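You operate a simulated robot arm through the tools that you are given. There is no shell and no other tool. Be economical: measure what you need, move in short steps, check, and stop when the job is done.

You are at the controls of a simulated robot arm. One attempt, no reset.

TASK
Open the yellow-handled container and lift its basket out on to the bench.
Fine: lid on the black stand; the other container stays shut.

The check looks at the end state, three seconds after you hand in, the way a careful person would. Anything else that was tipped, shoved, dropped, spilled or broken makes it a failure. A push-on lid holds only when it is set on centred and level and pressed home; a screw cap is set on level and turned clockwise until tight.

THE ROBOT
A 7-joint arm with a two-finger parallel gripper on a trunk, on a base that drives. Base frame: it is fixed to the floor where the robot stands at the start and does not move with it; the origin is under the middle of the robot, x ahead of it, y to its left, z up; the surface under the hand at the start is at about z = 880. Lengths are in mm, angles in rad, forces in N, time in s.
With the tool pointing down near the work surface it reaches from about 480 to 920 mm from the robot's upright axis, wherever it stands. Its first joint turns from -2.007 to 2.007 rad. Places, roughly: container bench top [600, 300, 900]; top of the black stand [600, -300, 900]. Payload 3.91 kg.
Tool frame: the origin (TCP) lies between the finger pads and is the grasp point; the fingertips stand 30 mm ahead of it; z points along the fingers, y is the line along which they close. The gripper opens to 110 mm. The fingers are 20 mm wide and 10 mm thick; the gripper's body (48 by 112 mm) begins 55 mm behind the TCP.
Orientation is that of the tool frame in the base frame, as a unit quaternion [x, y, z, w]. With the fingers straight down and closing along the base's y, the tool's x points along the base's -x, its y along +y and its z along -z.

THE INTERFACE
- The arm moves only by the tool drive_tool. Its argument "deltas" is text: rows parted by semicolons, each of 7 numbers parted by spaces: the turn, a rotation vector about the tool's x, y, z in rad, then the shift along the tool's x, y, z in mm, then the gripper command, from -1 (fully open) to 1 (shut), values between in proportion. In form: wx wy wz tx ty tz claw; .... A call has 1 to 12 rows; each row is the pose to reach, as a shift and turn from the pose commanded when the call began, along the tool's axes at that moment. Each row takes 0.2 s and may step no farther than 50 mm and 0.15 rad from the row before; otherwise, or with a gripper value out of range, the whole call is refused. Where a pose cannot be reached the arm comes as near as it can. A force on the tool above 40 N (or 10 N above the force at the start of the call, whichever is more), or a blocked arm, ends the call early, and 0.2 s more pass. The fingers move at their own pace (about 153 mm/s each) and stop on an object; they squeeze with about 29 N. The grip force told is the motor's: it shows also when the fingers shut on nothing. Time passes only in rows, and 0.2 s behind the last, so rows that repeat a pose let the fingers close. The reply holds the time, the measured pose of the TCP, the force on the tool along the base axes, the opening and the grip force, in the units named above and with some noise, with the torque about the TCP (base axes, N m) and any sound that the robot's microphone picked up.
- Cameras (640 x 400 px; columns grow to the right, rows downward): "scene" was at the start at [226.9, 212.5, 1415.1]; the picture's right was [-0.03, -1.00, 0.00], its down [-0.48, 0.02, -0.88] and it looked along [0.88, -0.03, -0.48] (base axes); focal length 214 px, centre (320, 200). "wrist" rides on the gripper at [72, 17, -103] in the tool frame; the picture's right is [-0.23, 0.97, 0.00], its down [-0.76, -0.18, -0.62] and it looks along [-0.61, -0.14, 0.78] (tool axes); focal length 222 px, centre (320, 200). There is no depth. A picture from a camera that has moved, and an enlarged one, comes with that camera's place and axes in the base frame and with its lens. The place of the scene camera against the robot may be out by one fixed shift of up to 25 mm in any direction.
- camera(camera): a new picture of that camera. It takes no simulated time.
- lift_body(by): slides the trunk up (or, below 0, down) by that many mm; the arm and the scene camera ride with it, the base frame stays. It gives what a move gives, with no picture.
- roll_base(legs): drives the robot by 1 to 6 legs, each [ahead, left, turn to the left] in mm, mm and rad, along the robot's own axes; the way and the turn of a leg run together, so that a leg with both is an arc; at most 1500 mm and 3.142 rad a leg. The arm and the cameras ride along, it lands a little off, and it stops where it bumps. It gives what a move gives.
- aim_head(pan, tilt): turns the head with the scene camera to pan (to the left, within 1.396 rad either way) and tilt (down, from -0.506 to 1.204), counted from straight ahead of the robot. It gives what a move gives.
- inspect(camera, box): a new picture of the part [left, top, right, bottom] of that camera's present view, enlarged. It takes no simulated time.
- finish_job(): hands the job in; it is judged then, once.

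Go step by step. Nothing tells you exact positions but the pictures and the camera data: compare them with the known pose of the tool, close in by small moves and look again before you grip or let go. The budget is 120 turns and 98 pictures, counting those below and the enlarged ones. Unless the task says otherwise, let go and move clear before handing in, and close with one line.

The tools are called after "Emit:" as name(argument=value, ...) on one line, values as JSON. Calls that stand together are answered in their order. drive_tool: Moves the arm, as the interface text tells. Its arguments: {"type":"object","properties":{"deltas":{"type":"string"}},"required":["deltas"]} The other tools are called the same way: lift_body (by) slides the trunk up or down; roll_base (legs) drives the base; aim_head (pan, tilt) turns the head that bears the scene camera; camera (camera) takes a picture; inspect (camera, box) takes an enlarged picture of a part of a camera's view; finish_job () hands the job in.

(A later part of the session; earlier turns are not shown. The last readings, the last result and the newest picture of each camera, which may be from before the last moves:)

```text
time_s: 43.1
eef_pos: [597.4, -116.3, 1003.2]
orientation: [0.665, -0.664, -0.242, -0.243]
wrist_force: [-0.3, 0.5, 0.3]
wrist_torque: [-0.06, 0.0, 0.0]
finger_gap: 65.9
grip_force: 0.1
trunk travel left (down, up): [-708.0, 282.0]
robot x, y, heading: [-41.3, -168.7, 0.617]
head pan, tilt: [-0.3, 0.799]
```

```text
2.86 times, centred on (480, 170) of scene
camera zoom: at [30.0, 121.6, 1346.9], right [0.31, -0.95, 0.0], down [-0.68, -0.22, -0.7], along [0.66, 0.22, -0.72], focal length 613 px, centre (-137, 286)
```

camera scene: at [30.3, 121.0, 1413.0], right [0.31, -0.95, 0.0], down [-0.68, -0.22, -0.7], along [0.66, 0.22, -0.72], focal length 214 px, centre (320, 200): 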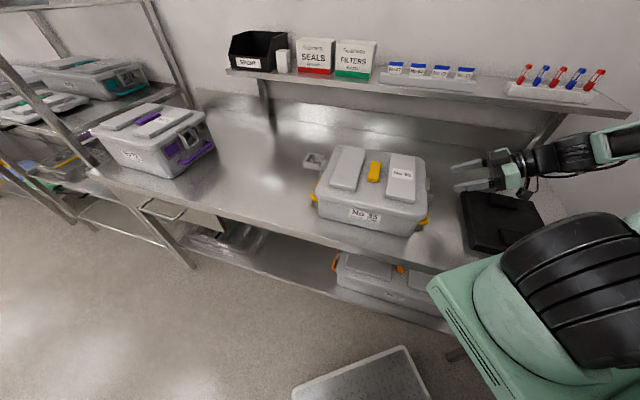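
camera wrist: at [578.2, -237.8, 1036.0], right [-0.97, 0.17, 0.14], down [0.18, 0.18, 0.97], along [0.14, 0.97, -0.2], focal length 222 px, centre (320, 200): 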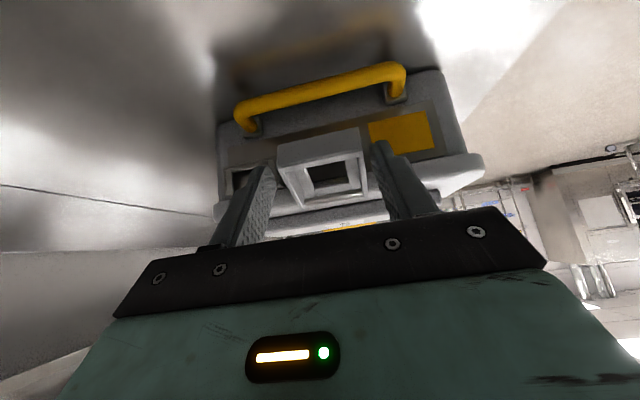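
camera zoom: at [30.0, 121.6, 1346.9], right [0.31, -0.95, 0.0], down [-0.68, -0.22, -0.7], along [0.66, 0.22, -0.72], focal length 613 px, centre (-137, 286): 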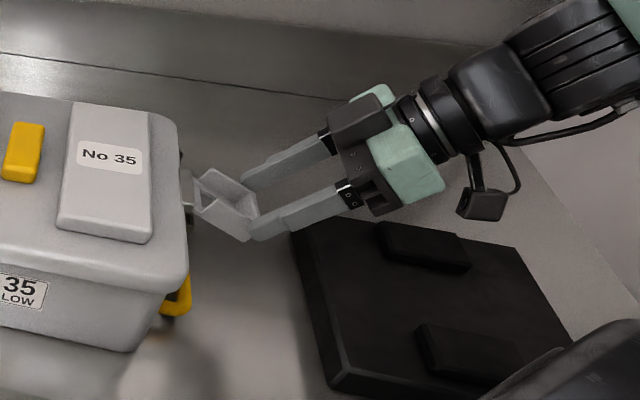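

The fingers line up either side of the flap. I'll advance deeper and close.

Emit:
drive_tool(deltas="0 0 0 0 0 15 -0.2;0 0 0 0 0 30 -0.2;0 0 0 0 0 42 -0.2;0 0 0 0 0 42 0.2;0 0 0 0 0 42 1;0 0 0 0 0 42 1")

Emit:
camera(camera="wrist")

```text
time_s: 44.5
eef_pos: [594.8, -91.3, 972.9]
orientation: [-0.663, 0.665, 0.242, 0.243]
wrist_force: [2.3, -4.1, 3.7]
wrist_torque: [0.25, 0.04, -0.15]
finger_gap: 55.7
grip_force: 28.9
trunk travel left (down, up): [-708.0, 282.0]
robot x, y, heading: [-41.6, -163.2, 0.615]
head pan, tilt: [-0.3, 0.799]
```

```text
58 pictures are left
camera wrist: at [576.8, -211.8, 1004.8], right [-0.97, 0.18, 0.15], down [0.18, 0.18, 0.97], along [0.14, 0.97, -0.21], focal length 222 px, centre (320, 200)
```

wrist: 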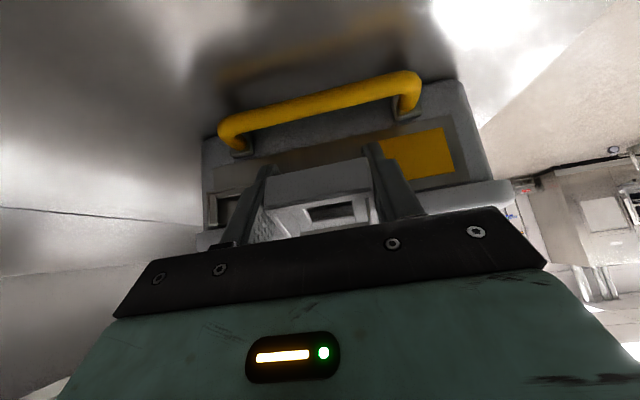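

I have a firm grip on the flap, so I'll swing it further up.

Emit:
drive_tool(deltas="0 0.15 0 -3.9 0 -6.5 1;0 0.3 0 -8.6 0 -12.4 1;0 0.45 0 -14.3 0 -17.4 1;0 0.6 0 -20.6 0 -21.6 1;0 0.75 0 -27.4 0 -24.8 1")

Emit:
inspect(camera="scene", box=[380, 100, 580, 240])

```text
time_s: 45.8
eef_pos: [593.8, -84.6, 1008.5]
orientation: [0.708, -0.706, 0.017, 0.019]
wrist_force: [-0.9, 2.0, 0.4]
wrist_torque: [0.85, 0.07, 0.24]
finger_gap: 55.8
grip_force: 29.6
trunk travel left (down, up): [-708.0, 282.0]
robot x, y, heading: [-34.3, -160.0, 0.611]
head pan, tilt: [-0.3, 0.799]
```

```text
2.86 times, centred on (480, 170) of scene
camera zoom: at [30.3, 120.9, 1346.7], right [0.31, -0.95, 0.0], down [-0.68, -0.22, -0.7], along [0.66, 0.22, -0.72], focal length 613 px, centre (-137, 286)
```

zoom: 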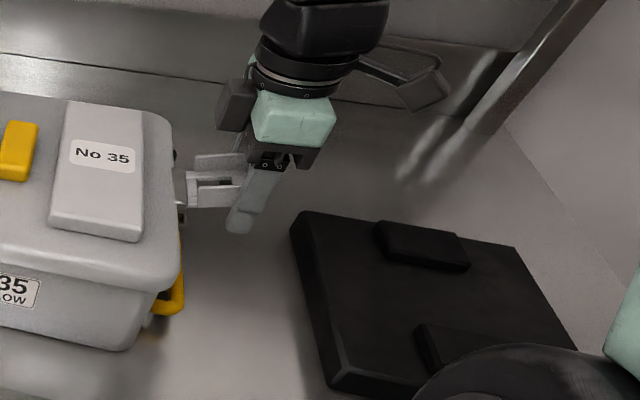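

The flap is well past horizontal. I'll let go and back up.

Emit:
drive_tool(deltas="0 0 0 0 0 0 -0.2;0 0 0 0 0 0 -0.2;0 0 0 0 0 -25 -0.2;0 0 0 0 0 -70 -0.2;0 0 0 0 0 -115 -0.2")

Emit:
camera(camera="scene")

Emit:
inspect(camera="scene", box=[290, 120, 510, 260])

```text
time_s: 47.0
eef_pos: [596.3, -81.0, 1125.0]
orientation: [-0.707, 0.707, -0.018, -0.018]
wrist_force: [0.7, 0.1, 0.1]
wrist_torque: [-0.02, 0.07, 0.02]
finger_gap: 66.2
grip_force: 0.1
trunk travel left (down, up): [-708.0, 282.0]
robot x, y, heading: [-38.1, -165.5, 0.614]
head pan, tilt: [-0.3, 0.799]
```

```text
56 pictures are left
camera scene: at [30.8, 121.0, 1346.9], right [0.31, -0.95, 0.0], down [-0.68, -0.22, -0.7], along [0.66, 0.22, -0.72], focal length 214 px, centre (320, 200)
```

scene: 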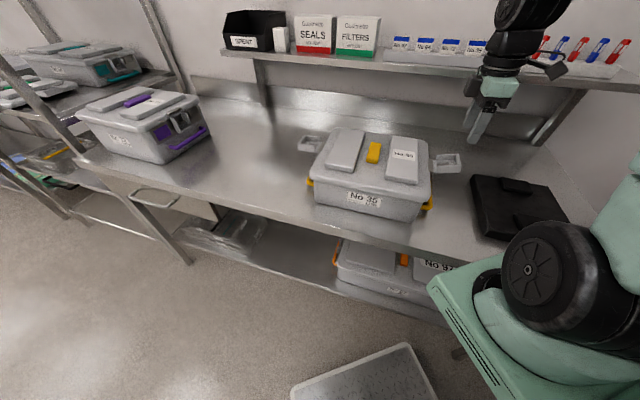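

```text
2.86 times, centred on (400, 190) of scene
camera zoom: at [30.8, 121.0, 1346.9], right [0.31, -0.95, 0.0], down [-0.68, -0.22, -0.7], along [0.66, 0.22, -0.72], focal length 613 px, centre (91, 229)
```

zoom: 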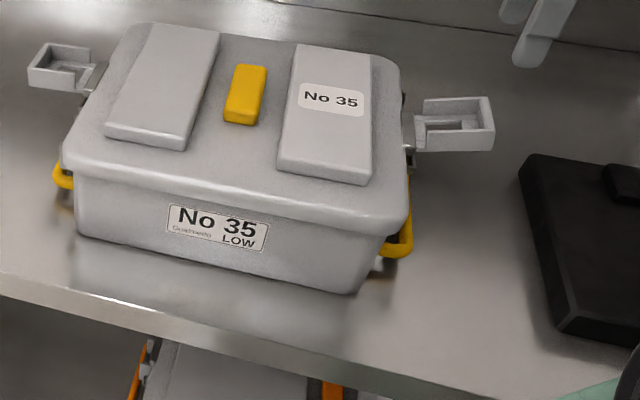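

Both flaps stand open. Next I'll go over the lid's yellow grip with the fingers closing along y, and look at it from above.

Emit:
drive_tool(deltas="0 -0.036 0 0 0 -20 -0.2")

Emit:
drive_tool(deltas="0 0 0.143 -18 0 -1 -0.2;0 0 0.286 -36 1 -1 -0.2;0 0 0.429 -54 1 -2 -0.2;0 0 0.572 -72 2 -2 -0.2;0 0 0.715 -90 2 -3 -0.2;0 0 0.858 -108 2 -3 -0.2;0 0 1.0 -126 3 -4 -0.2;0 0 1.143 -144 3 -4 -0.2;0 0 1.286 -162 4 -5 -0.2;0 0 1.43 -180 4 -5 -0.2;0 0 1.571 -198 4 -5 -0.2")

Emit:
camera(camera="wrist")

Emit:
camera(camera="scene")

```text
time_s: 47.4
eef_pos: [596.8, -79.4, 1143.6]
orientation: [0.707, -0.707, 0.004, 0.006]
wrist_force: [-0.1, -0.9, 0.0]
wrist_torque: [-0.01, 0.0, -0.02]
finger_gap: 66.1
grip_force: 0.1
trunk travel left (down, up): [-708.0, 282.0]
robot x, y, heading: [-38.6, -166.9, 0.617]
head pan, tilt: [-0.3, 0.799]
```

```text
time_s: 49.8
eef_pos: [591.4, 118.0, 1144.2]
orientation: [0.001, 1.0, -0.007, -0.001]
wrist_force: [0.3, 0.5, -0.5]
wrist_torque: [-0.01, -0.03, -0.01]
finger_gap: 65.9
grip_force: 0.0
trunk travel left (down, up): [-708.0, 282.0]
robot x, y, heading: [-35.9, -163.5, 0.616]
head pan, tilt: [-0.3, 0.799]
```

```text
54 pictures are left
camera wrist: at [517.4, 137.8, 1246.8], right [0.23, 0.97, -0.01], down [0.76, -0.17, 0.63], along [0.61, -0.15, -0.78], focal length 222 px, centre (320, 200)
```

wrist: 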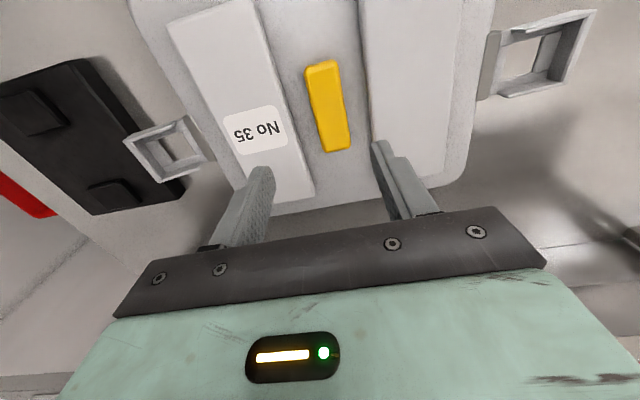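

```text
53 pictures are left
camera scene: at [30.3, 120.8, 1347.0], right [0.31, -0.95, 0.0], down [-0.68, -0.22, -0.7], along [0.66, 0.22, -0.72], focal length 214 px, centre (320, 200)
```

scene: 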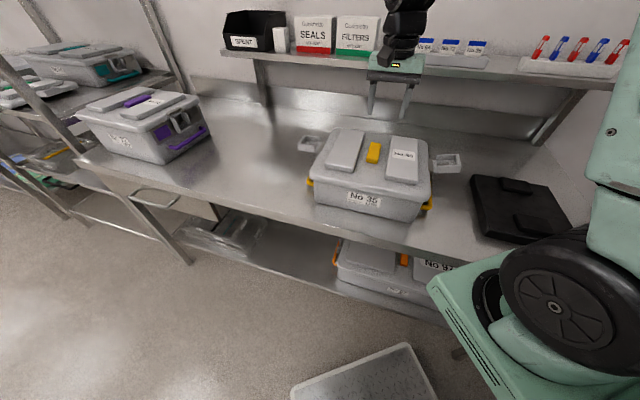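

The yellow block lies along x, centred at about (588, 130), roughly 83 × 28 mm. I'll move over it and lower part way.

Emit:
drive_tool(deltas="0 0 0 1 6 25 -0.2;0 0 0 3 12 45 -0.2;0 0 0 3 12 64 -0.2")

Emit:
camera(camera="wrist")

Emit:
inspect(camera="scene", box=[290, 60, 470, 230])

```text
time_s: 50.5
eef_pos: [590.0, 129.9, 1082.9]
orientation: [0.001, 1.0, -0.007, 0.0]
wrist_force: [-0.1, 0.3, -0.5]
wrist_torque: [0.04, -0.01, 0.03]
finger_gap: 66.1
grip_force: 0.1
trunk travel left (down, up): [-708.0, 282.0]
robot x, y, heading: [-39.4, -161.9, 0.618]
head pan, tilt: [-0.3, 0.799]
```

```text
52 pictures are left
camera wrist: at [515.7, 149.3, 1184.4], right [0.23, 0.97, -0.01], down [0.76, -0.17, 0.63], along [0.61, -0.15, -0.78], focal length 222 px, centre (320, 200)
```

wrist: 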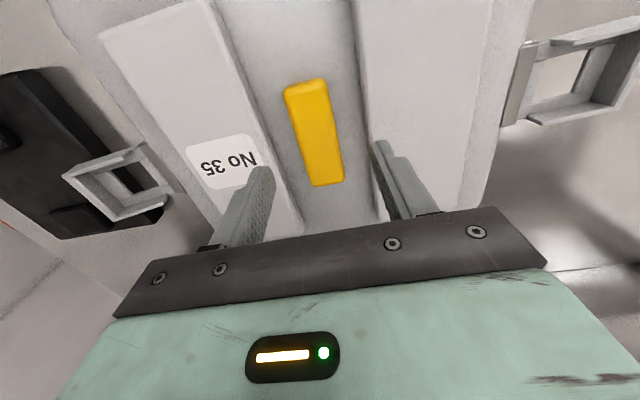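

```text
2.35 times, centred on (380, 145) of scene
camera zoom: at [30.1, 120.9, 1347.0], right [0.31, -0.95, 0.0], down [-0.68, -0.22, -0.7], along [0.66, 0.22, -0.72], focal length 505 px, centre (179, 329)
```

zoom: 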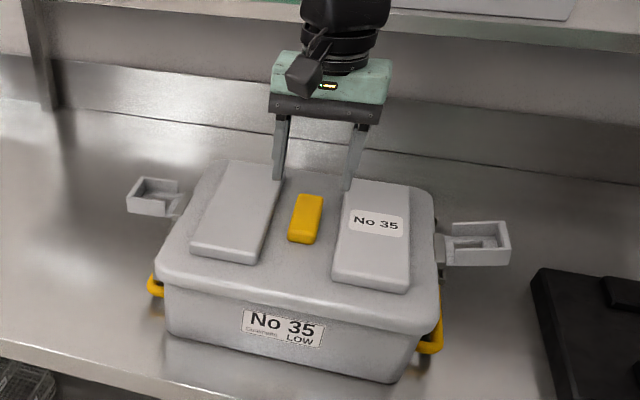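

Triangulation puts the block's top at z≈1009 and its centre at (590, 129). I'll narrow the fingers to 50 mm and descend around it slowly.

Emit:
drive_tool(deltas="0 0 0 0 -1 15 0.09;0 0 0 0 -1 32 0.09;0 0 0 0 -1 44 0.09;0 0 0 0 -1 52 0.09;0 0 0 0 -1 57 0.09")

Emit:
camera(camera="wrist")

Emit:
inspect(camera="scene", box=[310, 90, 450, 200])

```text
time_s: 51.8
eef_pos: [587.7, 129.6, 1025.7]
orientation: [0.0, 1.0, -0.006, 0.002]
wrist_force: [-1.5, -0.1, 19.6]
wrist_torque: [0.55, 0.15, 0.1]
finger_gap: 49.3
grip_force: 0.1
trunk travel left (down, up): [-708.0, 282.0]
robot x, y, heading: [-36.4, -162.5, 0.612]
head pan, tilt: [-0.3, 0.799]
```

```text
50 pictures are left
camera wrist: at [514.2, 149.1, 1128.7], right [0.23, 0.97, -0.01], down [0.76, -0.17, 0.63], along [0.61, -0.15, -0.78], focal length 222 px, centre (320, 200)
```

wrist: 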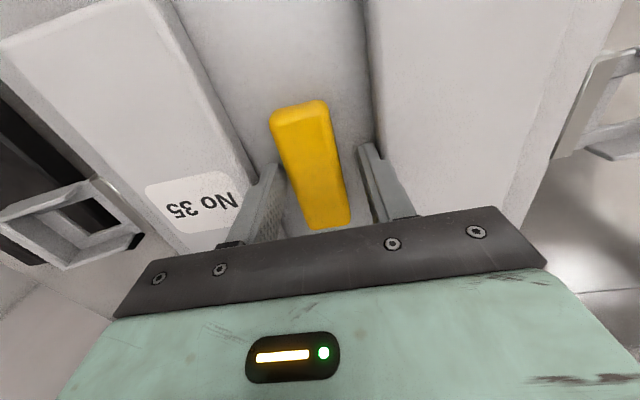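

```text
3.64 times, centred on (380, 145) of scene
camera zoom: at [29.6, 120.6, 1347.5], right [0.31, -0.95, 0.0], down [-0.68, -0.22, -0.7], along [0.66, 0.22, -0.72], focal length 780 px, centre (102, 400)
```

zoom: 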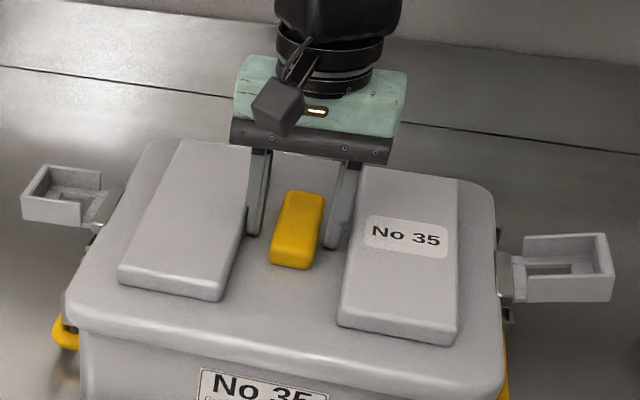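

The fingertips touch the lid on both sides of the block near its middle. I'll ease up 2 mm and grip.

Emit:
drive_tool(deltas="0 0 0 0 0 -2.5 0.09;0 0 0 0 0 -2.5 0.5;0 0 0 0 0 -2.5 1;0 0 0 0 0 -2.5 1;0 0 0 0 0 -2.5 1")

```text
time_s: 53.0
eef_pos: [589.4, 129.4, 1025.2]
orientation: [0.001, 1.0, -0.007, 0.0]
wrist_force: [0.3, -8.1, 0.5]
wrist_torque: [0.29, 0.32, 0.2]
finger_gap: 34.1
grip_force: 28.4
trunk travel left (down, up): [-708.0, 282.0]
robot x, y, heading: [-38.1, -160.6, 0.612]
head pan, tilt: [-0.3, 0.799]
```

Gripped at 34 mm. I'll lift slowly and look.

Emit:
drive_tool(deltas="0 0 0 0 0 -4 1;0 0 0 0 0 -8 1;0 0 0 0 0 -14 1;0 0 0 0 0 -22 1;0 0 0 0 0 -30 1;0 0 0 0 0 -30 1")

Emit:
camera(camera="scene")

Emit:
camera(camera="wrist")

```text
time_s: 54.4
eef_pos: [588.9, 129.8, 1056.5]
orientation: [0.0, 1.0, -0.006, 0.0]
wrist_force: [-0.2, 0.3, -6.8]
wrist_torque: [0.01, 0.01, -0.04]
finger_gap: 33.9
grip_force: 29.5
trunk travel left (down, up): [-708.0, 282.0]
robot x, y, heading: [-37.9, -161.4, 0.613]
head pan, tilt: [-0.3, 0.799]
```

```text
48 pictures are left
camera scene: at [30.6, 121.2, 1346.9], right [0.31, -0.95, 0.0], down [-0.68, -0.22, -0.7], along [0.66, 0.22, -0.72], focal length 214 px, centre (320, 200)
```

scene: 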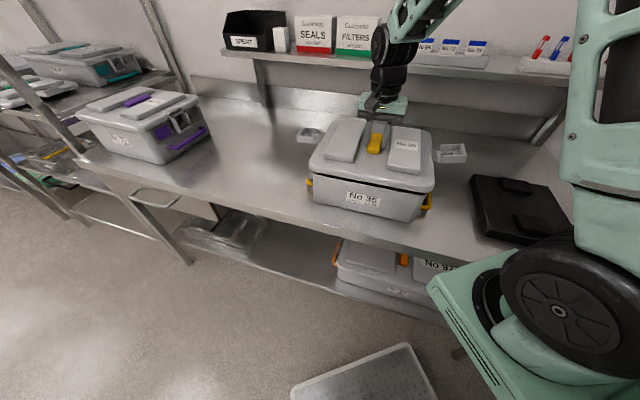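

```text
47 pictures are left
camera wrist: at [515.1, 148.5, 1159.9], right [0.23, 0.97, -0.01], down [0.76, -0.17, 0.63], along [0.61, -0.15, -0.78], focal length 222 px, centre (320, 200)
```

wrist: 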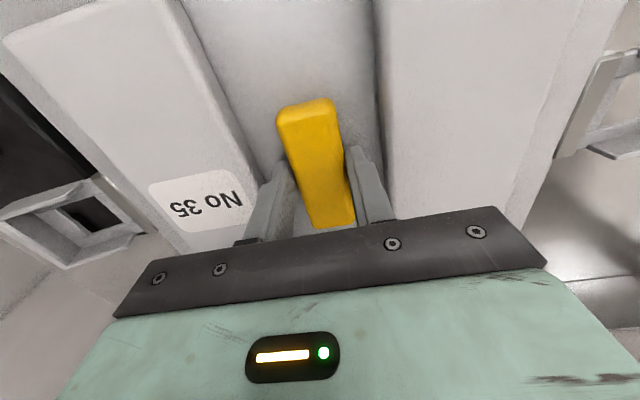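

The lid comes up level and weighs about 0.7 kg. Before moving it I'll take a careful look at the stand's layout.

Emit:
inspect(camera="scene", box=[450, 150, 610, 250])

```text
4.00 times, centred on (530, 200) of scene
camera zoom: at [30.6, 121.2, 1346.9], right [0.31, -0.95, 0.0], down [-0.68, -0.22, -0.7], along [0.66, 0.22, -0.72], focal length 858 px, centre (-520, 200)
```

zoom: 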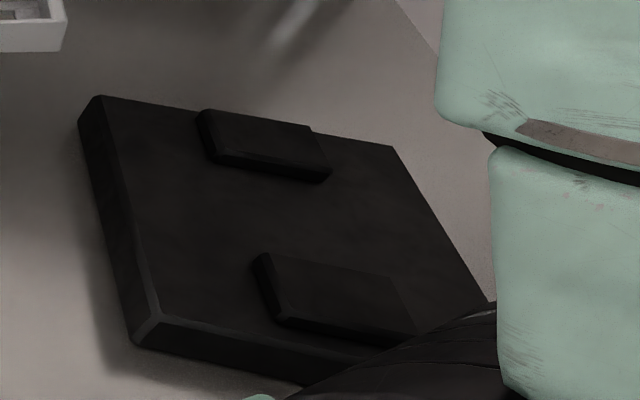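

The stand is a slab about x 480–705, y -165 to -360, with two pads side by side in x. I'll place the lid turned 90°, so that its long axis lies along the pads and the flaps clear the container. First I raise it, then swing across below shelf height.

Emit:
drive_tool(deltas="0 0 0 0 0 -12 1;0 0 0 0 0 -26 1;0 0 0 0 0 -38 1;0 0 0 0 0 -38 1")

Emit:
drive_tool(deltas="0 0 -0.06 0 -15 0 1;0 0 -0.19 -1 -45 0 1;0 0 -0.32 -1 -80 0 1;0 0 -0.46 -2 -117 0 1;0 0 -0.60 -2 -154 0 1;0 0 -0.74 -3 -191 0 1;0 0 -0.88 -4 -228 0 1;0 0 -1.02 -4 -265 0 1;0 0 -1.16 -5 -302 0 1;0 0 -1.30 -6 -338 0 1;0 0 -1.44 -7 -370 0 1;0 0 -1.571 -7 -395 0 1")

Emit:
camera(camera="scene")

Emit:
camera(camera="wrist")

```text
time_s: 55.4
eef_pos: [588.2, 131.2, 1094.7]
orientation: [0.001, 1.0, -0.007, 0.0]
wrist_force: [1.4, 0.4, -6.9]
wrist_torque: [0.01, 0.03, 0.0]
finger_gap: 33.9
grip_force: 28.6
trunk travel left (down, up): [-708.0, 282.0]
robot x, y, heading: [-37.8, -163.5, 0.619]
head pan, tilt: [-0.3, 0.799]
```

```text
time_s: 58.0
eef_pos: [595.0, -265.6, 1100.1]
orientation: [0.708, -0.706, 0.005, 0.006]
wrist_force: [-0.4, 0.7, -7.8]
wrist_torque: [-0.03, 0.0, 0.02]
finger_gap: 33.8
grip_force: 29.1
trunk travel left (down, up): [-708.0, 282.0]
robot x, y, heading: [-37.4, -164.0, 0.621]
head pan, tilt: [-0.3, 0.799]
```

```text
45 pictures are left
camera scene: at [30.5, 121.3, 1346.9], right [0.31, -0.95, 0.0], down [-0.68, -0.22, -0.7], along [0.66, 0.22, -0.72], focal length 214 px, centre (320, 200)
```

scene: 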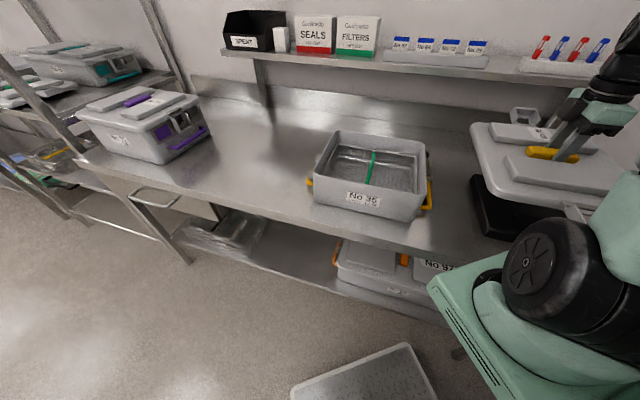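

```text
44 pictures are left
camera wrist: at [576.3, -335.9, 1203.5], right [-0.97, 0.23, 0.0], down [0.18, 0.77, 0.61], along [0.14, 0.6, -0.79], focal length 222 px, centre (320, 200)
```

wrist: 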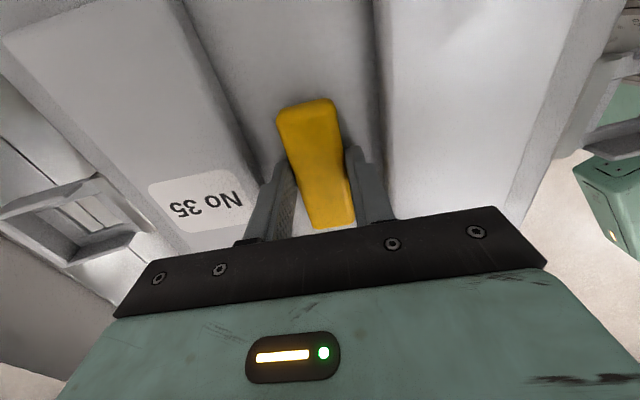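

The lid is over the stand, and the basket with its green bail shows in the container. I'll turn the head to compare lid and stand before lowering.

Emit:
aim_head(pan=-0.75, tilt=0.8)

Emit:
camera(camera="scene")

```text
time_s: 58.9
eef_pos: [594.2, -265.1, 1099.0]
orientation: [-0.706, 0.708, -0.004, -0.005]
wrist_force: [0.4, -0.2, -7.2]
wrist_torque: [0.01, 0.0, -0.01]
finger_gap: 33.7
grip_force: 28.5
trunk travel left (down, up): [-708.0, 282.0]
robot x, y, heading: [-35.1, -168.0, 0.61]
head pan, tilt: [-0.75, 0.799]
```

```text
43 pictures are left
camera scene: at [33.8, 85.1, 1346.9], right [-0.13, -0.99, 0.0], down [-0.71, 0.1, -0.7], along [0.69, -0.09, -0.72], focal length 214 px, centre (320, 200)
```

scene: 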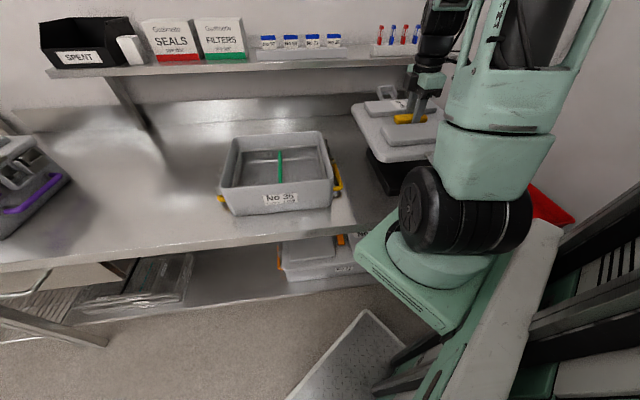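

I'll lower mostly with the trunk, which keeps the arm clear of the lid's flap, then look again.

Emit:
lift_body(by=-75)

Emit:
inspect(camera="scene", box=[320, 60, 480, 200])

```text
time_s: 60.0
eef_pos: [594.9, -265.8, 1024.5]
orientation: [-0.707, 0.707, -0.005, -0.004]
wrist_force: [-0.1, 0.0, -7.6]
wrist_torque: [-0.05, 0.01, -0.01]
finger_gap: 33.6
grip_force: 29.0
trunk travel left (down, up): [-633.0, 357.0]
robot x, y, heading: [-38.4, -163.4, 0.611]
head pan, tilt: [-0.75, 0.799]
```

```text
2.86 times, centred on (400, 130) of scene
camera zoom: at [33.8, 85.1, 1271.9], right [-0.13, -0.99, 0.0], down [-0.71, 0.1, -0.7], along [0.69, -0.09, -0.72], focal length 613 px, centre (91, 400)
```

zoom: 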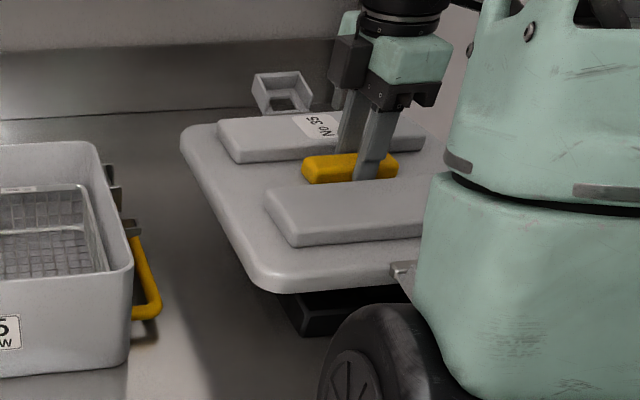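

The lid sits nicely over the stand. I'll lower gently with the arm until contact.

Emit:
drive_tool(deltas="0 0 0 0 0 10 1;0 0 0 0 0 20 1;0 0 0 0 0 28 1;0 0 0 0 0 34 1;0 0 0 0 0 40 1;0 0 0 0 0 46 1")

Emit:
inspect(camera="scene", box=[320, 60, 480, 200])

```text
time_s: 61.4
eef_pos: [594.5, -268.4, 978.0]
orientation: [-0.706, 0.708, -0.005, -0.005]
wrist_force: [0.0, 0.3, -6.7]
wrist_torque: [0.0, -0.02, -0.01]
finger_gap: 33.9
grip_force: 29.3
trunk travel left (down, up): [-633.0, 357.0]
robot x, y, heading: [-36.6, -163.4, 0.618]
head pan, tilt: [-0.75, 0.799]
```

```text
2.86 times, centred on (400, 130) of scene
camera zoom: at [33.7, 85.1, 1271.9], right [-0.13, -0.99, 0.0], down [-0.71, 0.1, -0.7], along [0.69, -0.09, -0.72], focal length 613 px, centre (91, 400)
```

zoom: 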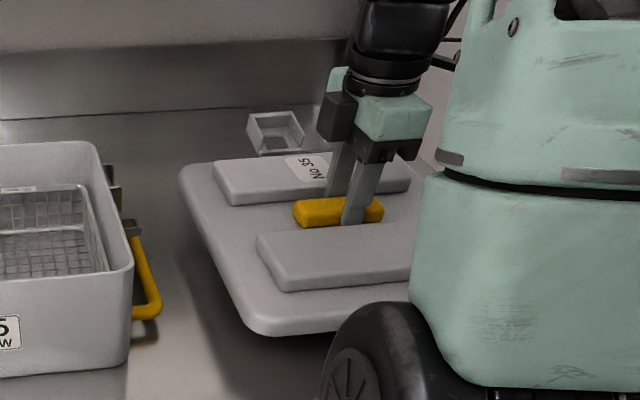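

No contact yet. I'll keep going in small steps.

Emit:
drive_tool(deltas="0 0 0 0 0 5 1;0 0 0 0 0 10 1;0 0 0 0 0 15 1;0 0 0 0 0 19 1;0 0 0 0 0 23 1;0 0 0 0 0 26 1")

```text
time_s: 62.4
eef_pos: [594.6, -267.1, 964.6]
orientation: [-0.706, 0.708, -0.008, -0.003]
wrist_force: [-8.7, 2.4, 26.6]
wrist_torque: [0.08, 1.15, -0.03]
finger_gap: 33.6
grip_force: 30.1
trunk travel left (down, up): [-633.0, 357.0]
robot x, y, heading: [-41.6, -165.2, 0.614]
head pan, tilt: [-0.75, 0.799]
stopped in row 5: the force on the tool passed its limit at 47 N (the readings are from after the stop); the commanded pose is now the measured one
```

Contact came at about the expected height. I'll look before letting go.

Emit:
inspect(camera="scene", box=[320, 60, 480, 200])

Emit:
camera(camera="wrist")

```text
2.86 times, centred on (400, 130) of scene
camera zoom: at [32.2, 85.4, 1272.4], right [-0.13, -0.99, 0.0], down [-0.71, 0.1, -0.7], along [0.69, -0.09, -0.72], focal length 613 px, centre (91, 400)
```

zoom: 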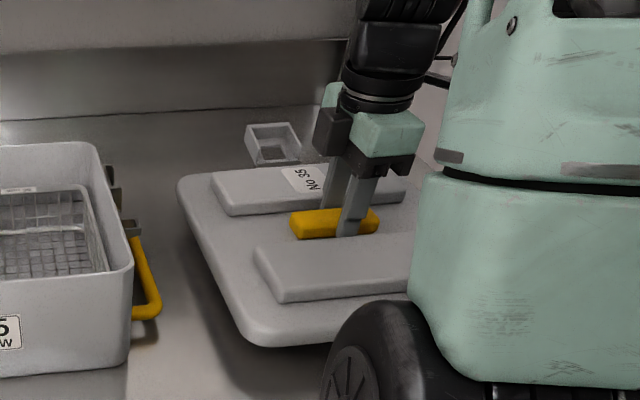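

```text
39 pictures are left
camera wrist: at [575.4, -337.6, 1067.9], right [-0.97, 0.23, -0.01], down [0.18, 0.77, 0.61], along [0.15, 0.59, -0.79], focal length 222 px, centre (320, 200)
```

wrist: 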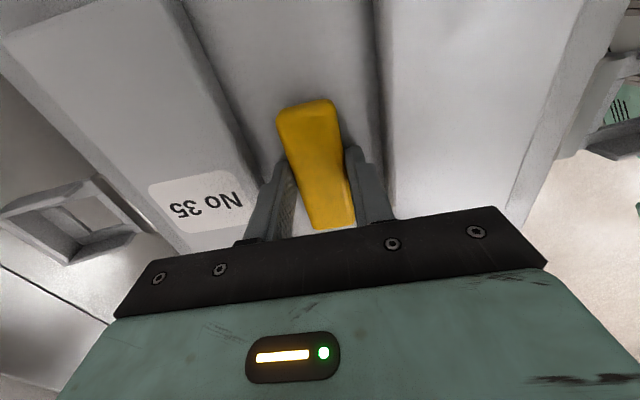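

It looks level and properly supported. I'll ease the load, open, and rise clear.

Emit:
drive_tool(deltas="0 0 0 0 0 -1 1;0 0 0 0 0 -1 0.6;0 0 0 0 0 -1 0.09;0 0 0 0 0 -1 0.09;0 0 0 0 0 -20 0.09;0 0 0 0 0 -60 0.09;0 0 0 0 0 -100 0.09")

Emit:
camera(camera="scene")

Emit:
camera(camera="wrist")

```text
time_s: 64.0
eef_pos: [598.0, -265.3, 1062.4]
orientation: [-0.707, 0.707, -0.007, -0.004]
wrist_force: [1.5, 1.1, -0.2]
wrist_torque: [0.0, 0.03, 0.0]
finger_gap: 50.0
grip_force: 0.1
trunk travel left (down, up): [-633.0, 357.0]
robot x, y, heading: [-34.6, -161.1, 0.609]
head pan, tilt: [-0.75, 0.799]
```

```text
38 pictures are left
camera scene: at [33.7, 85.0, 1271.8], right [-0.13, -0.99, 0.0], down [-0.71, 0.1, -0.7], along [0.69, -0.09, -0.72], focal length 214 px, centre (320, 200)
```

scene: 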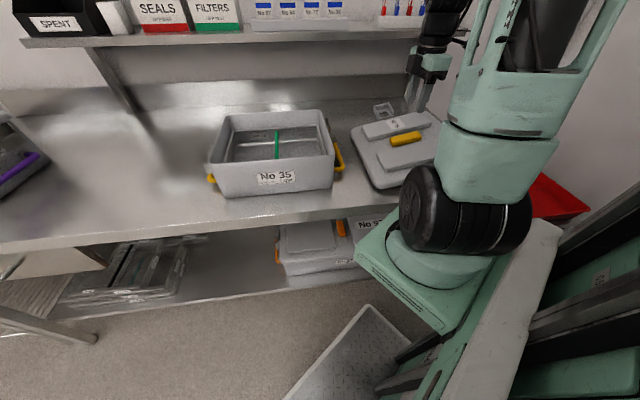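

```text
37 pictures are left
camera wrist: at [579.0, -334.6, 1165.4], right [-0.97, 0.23, -0.01], down [0.18, 0.77, 0.61], along [0.14, 0.59, -0.79], focal length 222 px, centre (320, 200)
```

wrist: 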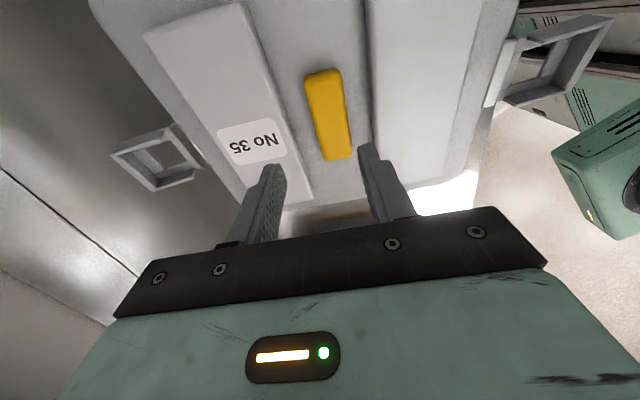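

The lid rests level on the stand and stays put. Now I'll swing back over the open container to look at the basket.

Emit:
drive_tool(deltas="0 0 0.13 -33 1 -8 -0.2;0 0 0.262 -66 1 -16 -0.2;0 0 0.393 -99 2 -25 -0.2;0 0 0.524 -132 3 -33 -0.2;0 0 0.655 -165 3 -41 -0.2;0 0 0.786 -198 4 -49 -0.2;0 0 0.916 -230 5 -57 -0.2;0 0 1.047 -263 5 -65 -0.2;0 0 1.178 -296 6 -74 -0.2;0 0 1.309 -329 7 -82 -0.2;0 0 1.44 -362 7 -90 -0.2;0 0 1.571 -395 8 -98 -0.2")

Emit:
camera(camera="wrist")

Emit:
inspect(camera="scene", box=[190, 90, 360, 210])

```text
time_s: 66.6
eef_pos: [585.7, 128.2, 1154.4]
orientation: [0.002, 1.0, -0.008, 0.003]
wrist_force: [1.0, -0.2, 0.1]
wrist_torque: [0.03, 0.04, 0.01]
finger_gap: 66.3
grip_force: 0.0
trunk travel left (down, up): [-633.0, 357.0]
robot x, y, heading: [-35.3, -162.7, 0.612]
head pan, tilt: [-0.75, 0.799]
```

```text
36 pictures are left
camera wrist: at [511.3, 148.1, 1256.3], right [0.23, 0.97, -0.01], down [0.76, -0.17, 0.63], along [0.61, -0.15, -0.78], focal length 222 px, centre (320, 200)
```

wrist: 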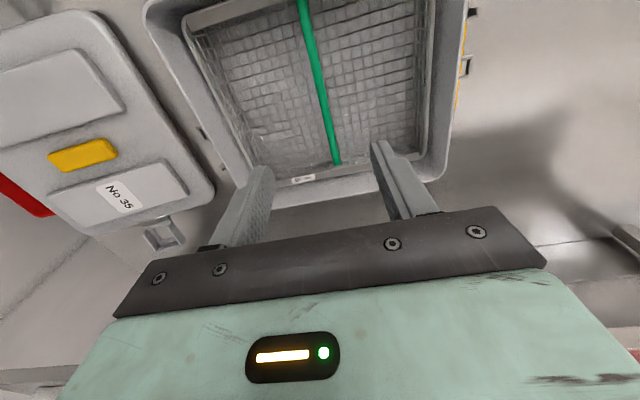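

```text
3.33 times, centred on (275, 150) of scene
camera zoom: at [33.5, 84.8, 1272.0], right [-0.14, -0.99, 0.0], down [-0.71, 0.1, -0.7], along [0.69, -0.09, -0.72], focal length 715 px, centre (470, 367)
```

zoom: 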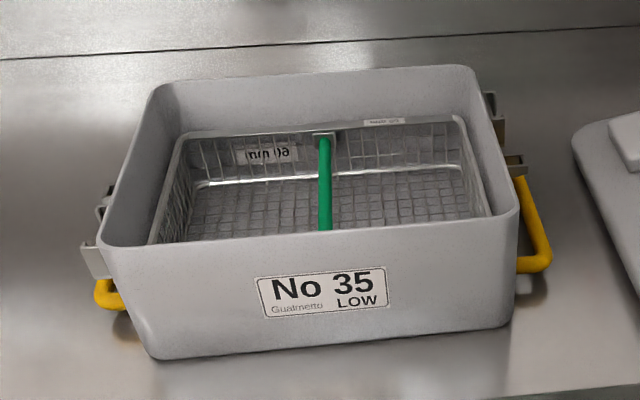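

The basket is empty, with a green rod handle along x at y≈131. Before lifting it out I'll bring the base back in front, so the free bench to the left, at about (590, 500), is in easy reach.

Emit:
roll_base(legs=[[90, 300, -0.615]])

Emit:
aim_head(pan=0.3, tilt=0.7)

Emit:
camera(camera="scene")

```text
time_s: 68.7
eef_pos: [634.9, 25.9, 1153.0]
orientation: [0.302, 0.953, -0.008, -0.001]
wrist_force: [-0.3, -0.2, -0.1]
wrist_torque: [-0.02, 0.01, 0.03]
finger_gap: 65.9
grip_force: 0.2
trunk travel left (down, up): [-633.0, 357.0]
robot x, y, heading: [-46.5, 146.8, 0.005]
head pan, tilt: [-0.75, 0.799]
```

```text
time_s: 70.0
eef_pos: [632.7, 26.4, 1153.7]
orientation: [0.301, 0.953, -0.008, -0.001]
wrist_force: [-0.4, 0.0, -0.1]
wrist_torque: [0.0, 0.02, 0.0]
finger_gap: 65.9
grip_force: 0.0
trunk travel left (down, up): [-633.0, 357.0]
robot x, y, heading: [-43.2, 144.7, 0.001]
head pan, tilt: [0.3, 0.7]
```

```text
34 pictures are left
camera scene: at [171.5, 386.7, 1280.2], right [0.3, -0.95, 0.0], down [-0.61, -0.19, -0.76], along [0.73, 0.23, -0.64], focal length 214 px, centre (320, 200)
```

scene: 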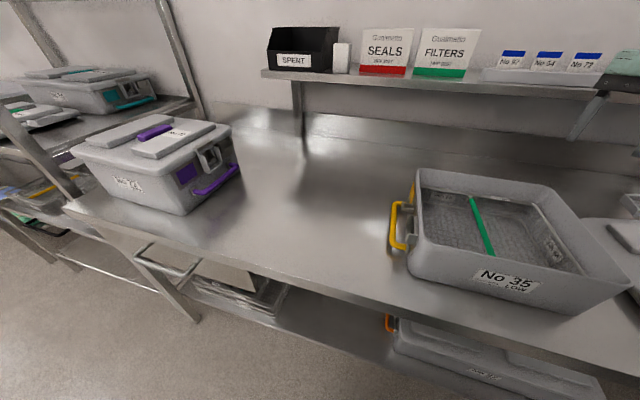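

There's plenty of clear bench between the containers. I'll align the hand over the rod and lower part way.

Emit:
drive_tool(deltas="0 0 -0.122 19 12 12 -0.2;0 0 -0.245 38 24 24 -0.2;0 0 -0.367 57 37 36 -0.2;0 0 -0.49 76 49 48 -0.2;0 0 -0.612 95.5 61 60 -0.2;0 0 -0.612 95.5 61 60 -0.2")

Emit:
camera(camera="wrist")

```text
time_s: 71.4
eef_pos: [591.5, 128.1, 1093.5]
orientation: [0.0, 1.0, -0.006, -0.002]
wrist_force: [-1.4, -0.4, 0.0]
wrist_torque: [0.02, 0.01, 0.0]
finger_gap: 65.8
grip_force: 0.0
trunk travel left (down, up): [-633.0, 357.0]
robot x, y, heading: [-44.5, 144.7, 0.001]
head pan, tilt: [0.3, 0.7]
```

```text
33 pictures are left
camera wrist: at [518.2, 147.8, 1195.9], right [0.23, 0.97, -0.02], down [0.77, -0.17, 0.62], along [0.6, -0.15, -0.78], focal length 222 px, centre (320, 200)
```

wrist: 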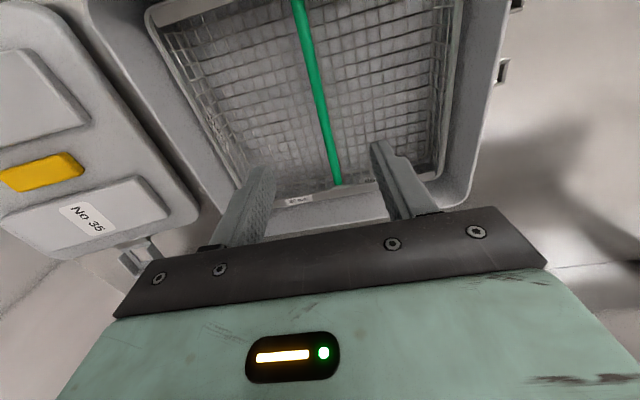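

The rod is at about y 131.5, z≈958. I'll descend around it.

Emit:
drive_tool(deltas="0 0 0 0 3 25 0.09;0 0 0 0 3 50 0.09;0 0 0 0 3 75 0.09;0 0 0 0 3 95 0.09;0 0 0 0 3 110 0.09;0 0 0 0 3 116 0.09")

Emit:
aim_head(pan=-0.35, tilt=0.75)

Emit:
camera(camera="wrist")

Emit:
camera(camera="scene")

```text
time_s: 72.8
eef_pos: [588.5, 131.0, 976.8]
orientation: [0.001, 1.0, -0.008, -0.003]
wrist_force: [-0.4, 0.5, 0.5]
wrist_torque: [0.01, 0.01, 0.0]
finger_gap: 50.1
grip_force: 0.1
trunk travel left (down, up): [-633.0, 357.0]
robot x, y, heading: [-45.5, 145.6, 0.001]
head pan, tilt: [0.3, 0.7]
```

```text
time_s: 73.8
eef_pos: [589.3, 132.2, 975.6]
orientation: [0.0, 1.0, -0.008, -0.002]
wrist_force: [0.7, -0.1, -0.2]
wrist_torque: [0.0, 0.0, 0.01]
finger_gap: 50.1
grip_force: 0.0
trunk travel left (down, up): [-633.0, 357.0]
robot x, y, heading: [-43.2, 143.7, 0.006]
head pan, tilt: [-0.351, 0.75]
```

```text
32 pictures are left
camera wrist: at [515.7, 150.7, 1079.2], right [0.23, 0.97, -0.02], down [0.76, -0.17, 0.62], along [0.6, -0.15, -0.78], focal length 222 px, centre (320, 200)
```

wrist: 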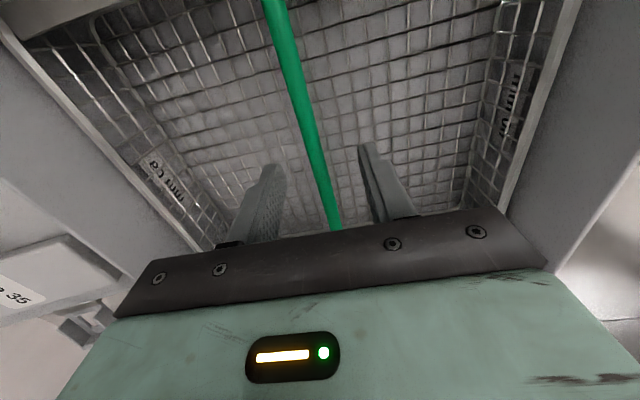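

```text
31 pictures are left
camera scene: at [168.4, 333.2, 1275.9], right [-0.34, -0.94, 0.0], down [-0.64, 0.23, -0.73], along [0.69, -0.25, -0.68], focal length 214 px, centre (320, 200)
```

scene: 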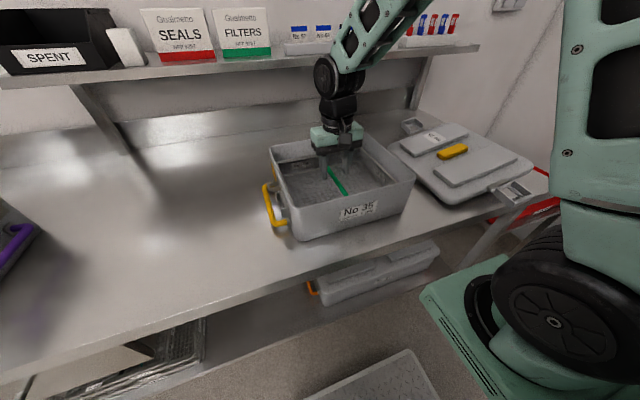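

The rod lies between the fingers. I'll go 8 mm lower and close.

Emit:
drive_tool(deltas="0 0 0 0 0 8 0.09;0 0 0 0 0 8 0.5;0 0 0 0 0 8 1;0 0 0 0 0 8 1;0 0 0 0 0 8 1")

Emit:
camera(camera="wrist")

```text
time_s: 75.0
eef_pos: [588.8, 131.6, 968.3]
orientation: [0.0, 1.0, -0.008, -0.003]
wrist_force: [0.1, -0.4, -0.8]
wrist_torque: [0.03, 0.0, 0.02]
finger_gap: 0.1
grip_force: 28.9
trunk travel left (down, up): [-633.0, 357.0]
robot x, y, heading: [-43.0, 146.9, 0.002]
head pan, tilt: [-0.351, 0.75]
```

```text
30 pictures are left
camera wrist: at [516.2, 151.1, 1071.7], right [0.23, 0.97, -0.02], down [0.76, -0.17, 0.62], along [0.6, -0.15, -0.78], focal length 222 px, centre (320, 200)
```

wrist: 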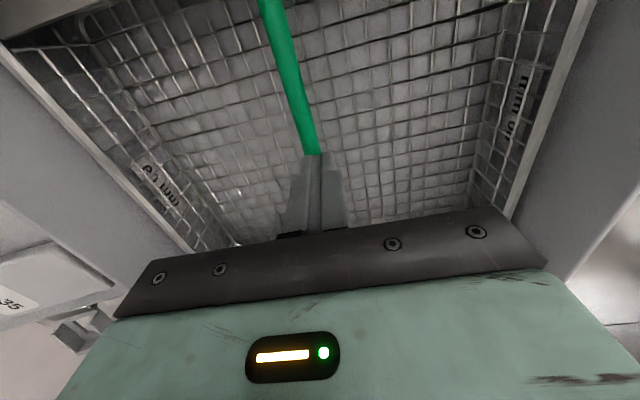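

The fingers closed on nothing, because the rod is still just below the tips. I'll open and go lower.

Emit:
drive_tool(deltas="0 0 0 0 0 0 0.3;0 0 0 0 0 0 0.3;0 0 0 0 0 8 0.3;0 0 0 0 0 15 0.3;0 0 0 0 0 18 0.3")

Emit:
camera(camera="wrist")

Emit:
inspect(camera="scene", box=[255, 110, 425, 240])

```text
time_s: 76.2
eef_pos: [588.7, 131.1, 949.8]
orientation: [0.001, 1.0, -0.007, -0.003]
wrist_force: [-0.2, -0.8, -0.3]
wrist_torque: [-0.02, -0.01, -0.04]
finger_gap: 38.4
grip_force: 0.1
trunk travel left (down, up): [-633.0, 357.0]
robot x, y, heading: [-49.5, 145.0, 0.003]
head pan, tilt: [-0.351, 0.75]
```

```text
29 pictures are left
camera wrist: at [517.0, 150.9, 1053.3], right [0.23, 0.97, -0.02], down [0.76, -0.17, 0.62], along [0.6, -0.15, -0.78], focal length 222 px, centre (320, 200)
```

wrist: 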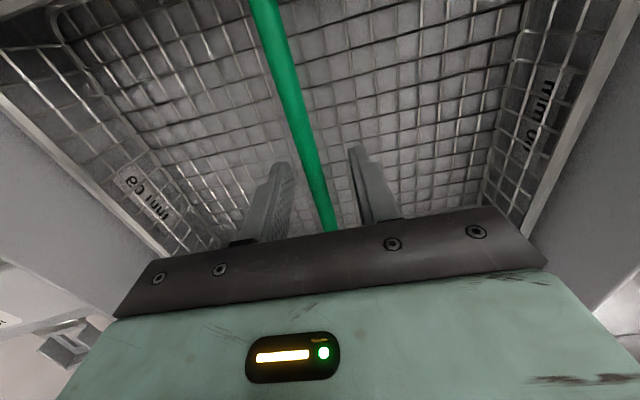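

```text
3.08 times, centred on (340, 175) of scene
camera zoom: at [168.3, 333.2, 1275.9], right [-0.34, -0.94, 0.0], down [-0.64, 0.23, -0.73], along [0.69, -0.25, -0.68], focal length 660 px, centre (258, 277)
```

zoom: 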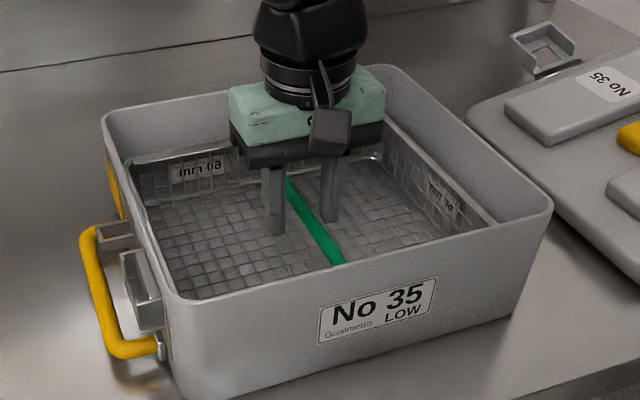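

By my estimate the rod is now near the TCP height, about z 946. I'll close here.

Emit:
drive_tool(deltas="0 0 0 0 0 0 0.6;0 0 0 0 0 0 1;0 0 0 0 0 0 1")

Emit:
camera(camera="wrist")

```text
time_s: 77.0
eef_pos: [590.5, 131.2, 949.9]
orientation: [0.0, 1.0, -0.008, -0.003]
wrist_force: [0.6, -1.2, 0.1]
wrist_torque: [-0.02, 0.02, 0.11]
finger_gap: 11.4
grip_force: 29.2
trunk travel left (down, up): [-633.0, 357.0]
robot x, y, heading: [-44.3, 141.1, -0.003]
head pan, tilt: [-0.351, 0.75]
```

```text
27 pictures are left
camera wrist: at [517.0, 150.9, 1053.3], right [0.23, 0.97, -0.02], down [0.76, -0.17, 0.62], along [0.6, -0.15, -0.78], focal length 222 px, centre (320, 200)
```

wrist: 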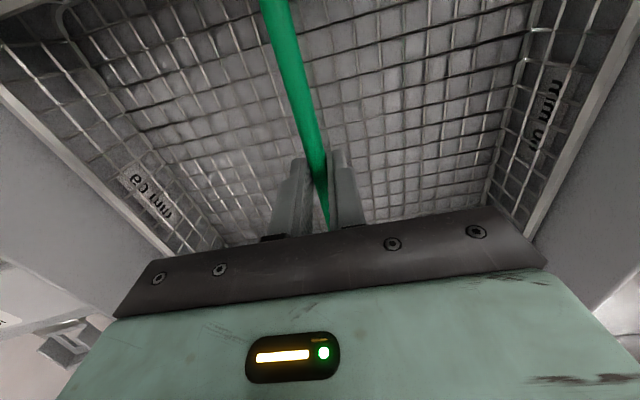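

I have the rod, with the gap at 11.4 mm. I'll lift slowly and check.

Emit:
drive_tool(deltas="0 0 0 0 0 -4 1;0 0 0 0 0 -10 1;0 0 0 0 0 -18 1;0 0 0 0 0 -28 1;0 0 0 0 0 -40 1;0 0 0 0 0 -40 1")

Emit:
inspect(camera="scene", box=[255, 80, 425, 240])

```text
time_s: 78.4
eef_pos: [589.4, 133.7, 989.7]
orientation: [0.0, 1.0, -0.007, -0.002]
wrist_force: [1.0, -0.2, -2.5]
wrist_torque: [-0.02, 0.03, 0.07]
finger_gap: 11.2
grip_force: 28.8
trunk travel left (down, up): [-633.0, 357.0]
robot x, y, heading: [-45.6, 147.3, 0.0]
head pan, tilt: [-0.351, 0.75]
```

```text
2.50 times, centred on (340, 160) of scene
camera zoom: at [168.5, 333.1, 1275.9], right [-0.34, -0.94, 0.0], down [-0.64, 0.23, -0.73], along [0.69, -0.25, -0.68], focal length 536 px, centre (270, 300)
```

zoom: 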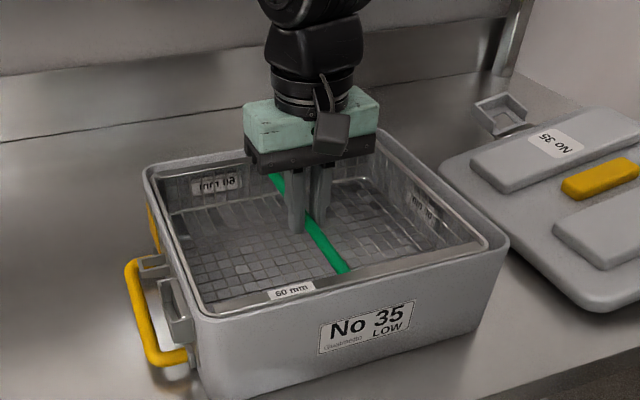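

The basket rises level and clear. I'll lift it on above the rim.

Emit:
drive_tool(deltas="0 0 0 0 0 -15 1;0 0 0 0 0 -35 1;0 0 0 0 0 -55 1;0 0 0 0 0 -75 1;0 0 0 0 0 -95 1;0 0 0 0 0 -115 1;0 0 0 0 0 -125 1;0 0 0 0 0 -125 1")

Emit:
camera(camera="scene")

Emit:
camera(camera="wrist")

```text
time_s: 80.2
eef_pos: [589.9, 135.4, 1114.4]
orientation: [-0.001, 1.0, -0.009, -0.003]
wrist_force: [0.1, -0.4, -3.9]
wrist_torque: [0.05, 0.04, 0.02]
finger_gap: 11.4
grip_force: 29.0
trunk travel left (down, up): [-633.0, 357.0]
robot x, y, heading: [-42.6, 145.9, 0.002]
head pan, tilt: [-0.351, 0.75]
```

```text
25 pictures are left
camera scene: at [168.5, 333.2, 1275.9], right [-0.34, -0.94, 0.0], down [-0.64, 0.23, -0.73], along [0.69, -0.25, -0.68], focal length 214 px, centre (320, 200)
```

scene: 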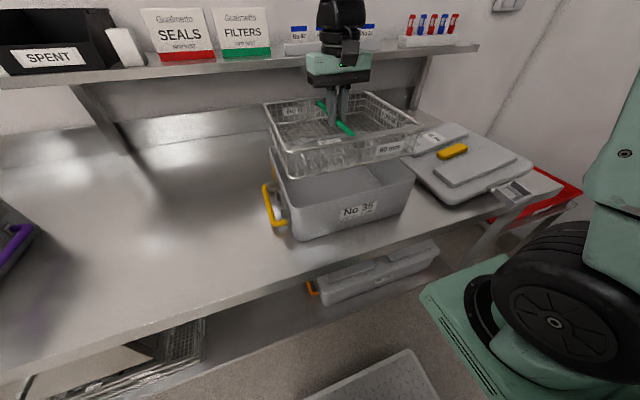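

```text
24 pictures are left
camera wrist: at [517.6, 153.4, 1217.4], right [0.23, 0.97, -0.02], down [0.77, -0.17, 0.62], along [0.6, -0.15, -0.78], focal length 222 px, centre (320, 200)
```

wrist: 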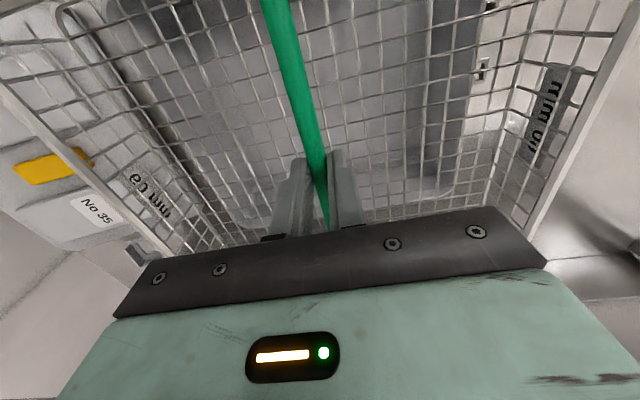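

The basket is fully out and level. I'll carry it left to the clear bench.

Emit:
drive_tool(deltas="0 0 0 1 12 0 1;0 0 0 2 38 0 1;0 0 0 3 72 0 1;0 0 0 4 108 0 1;0 0 0 5 144 0 1;0 0 0 6 180 0 1;0 0 0 7 216 0 1;0 0 0 8 252 0 1;0 0 0 9 288 0 1;0 0 0 10 322 0 1;0 0 0 10 350 0 1;0 0 0 10 365 0 1")

Emit:
aim_head(pan=0.25, tilt=0.7)

Emit:
camera(camera="scene")

```text
time_s: 82.8
eef_pos: [580.7, 498.9, 1111.5]
orientation: [0.001, 1.0, -0.008, -0.003]
wrist_force: [-0.7, -0.2, -2.3]
wrist_torque: [0.06, 0.01, 0.01]
finger_gap: 11.4
grip_force: 28.4
trunk travel left (down, up): [-633.0, 357.0]
robot x, y, heading: [-45.8, 144.6, 0.009]
head pan, tilt: [-0.351, 0.75]
```

```text
time_s: 83.8
eef_pos: [580.4, 498.1, 1111.0]
orientation: [0.0, 1.0, -0.008, -0.003]
wrist_force: [-0.2, 0.2, -2.7]
wrist_torque: [-0.01, 0.01, 0.01]
finger_gap: 11.5
grip_force: 28.8
trunk travel left (down, up): [-633.0, 357.0]
robot x, y, heading: [-44.4, 147.7, 0.006]
head pan, tilt: [0.25, 0.7]
```

```text
23 pictures are left
camera scene: at [172.8, 382.7, 1280.1], right [0.25, -0.97, 0.0], down [-0.62, -0.16, -0.76], along [0.74, 0.19, -0.64], focal length 214 px, centre (320, 200)
```

scene: 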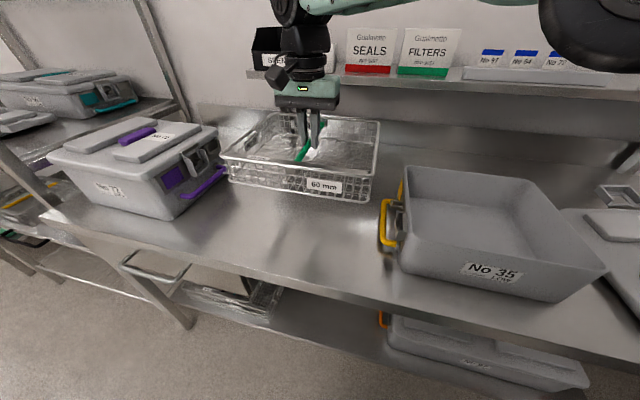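

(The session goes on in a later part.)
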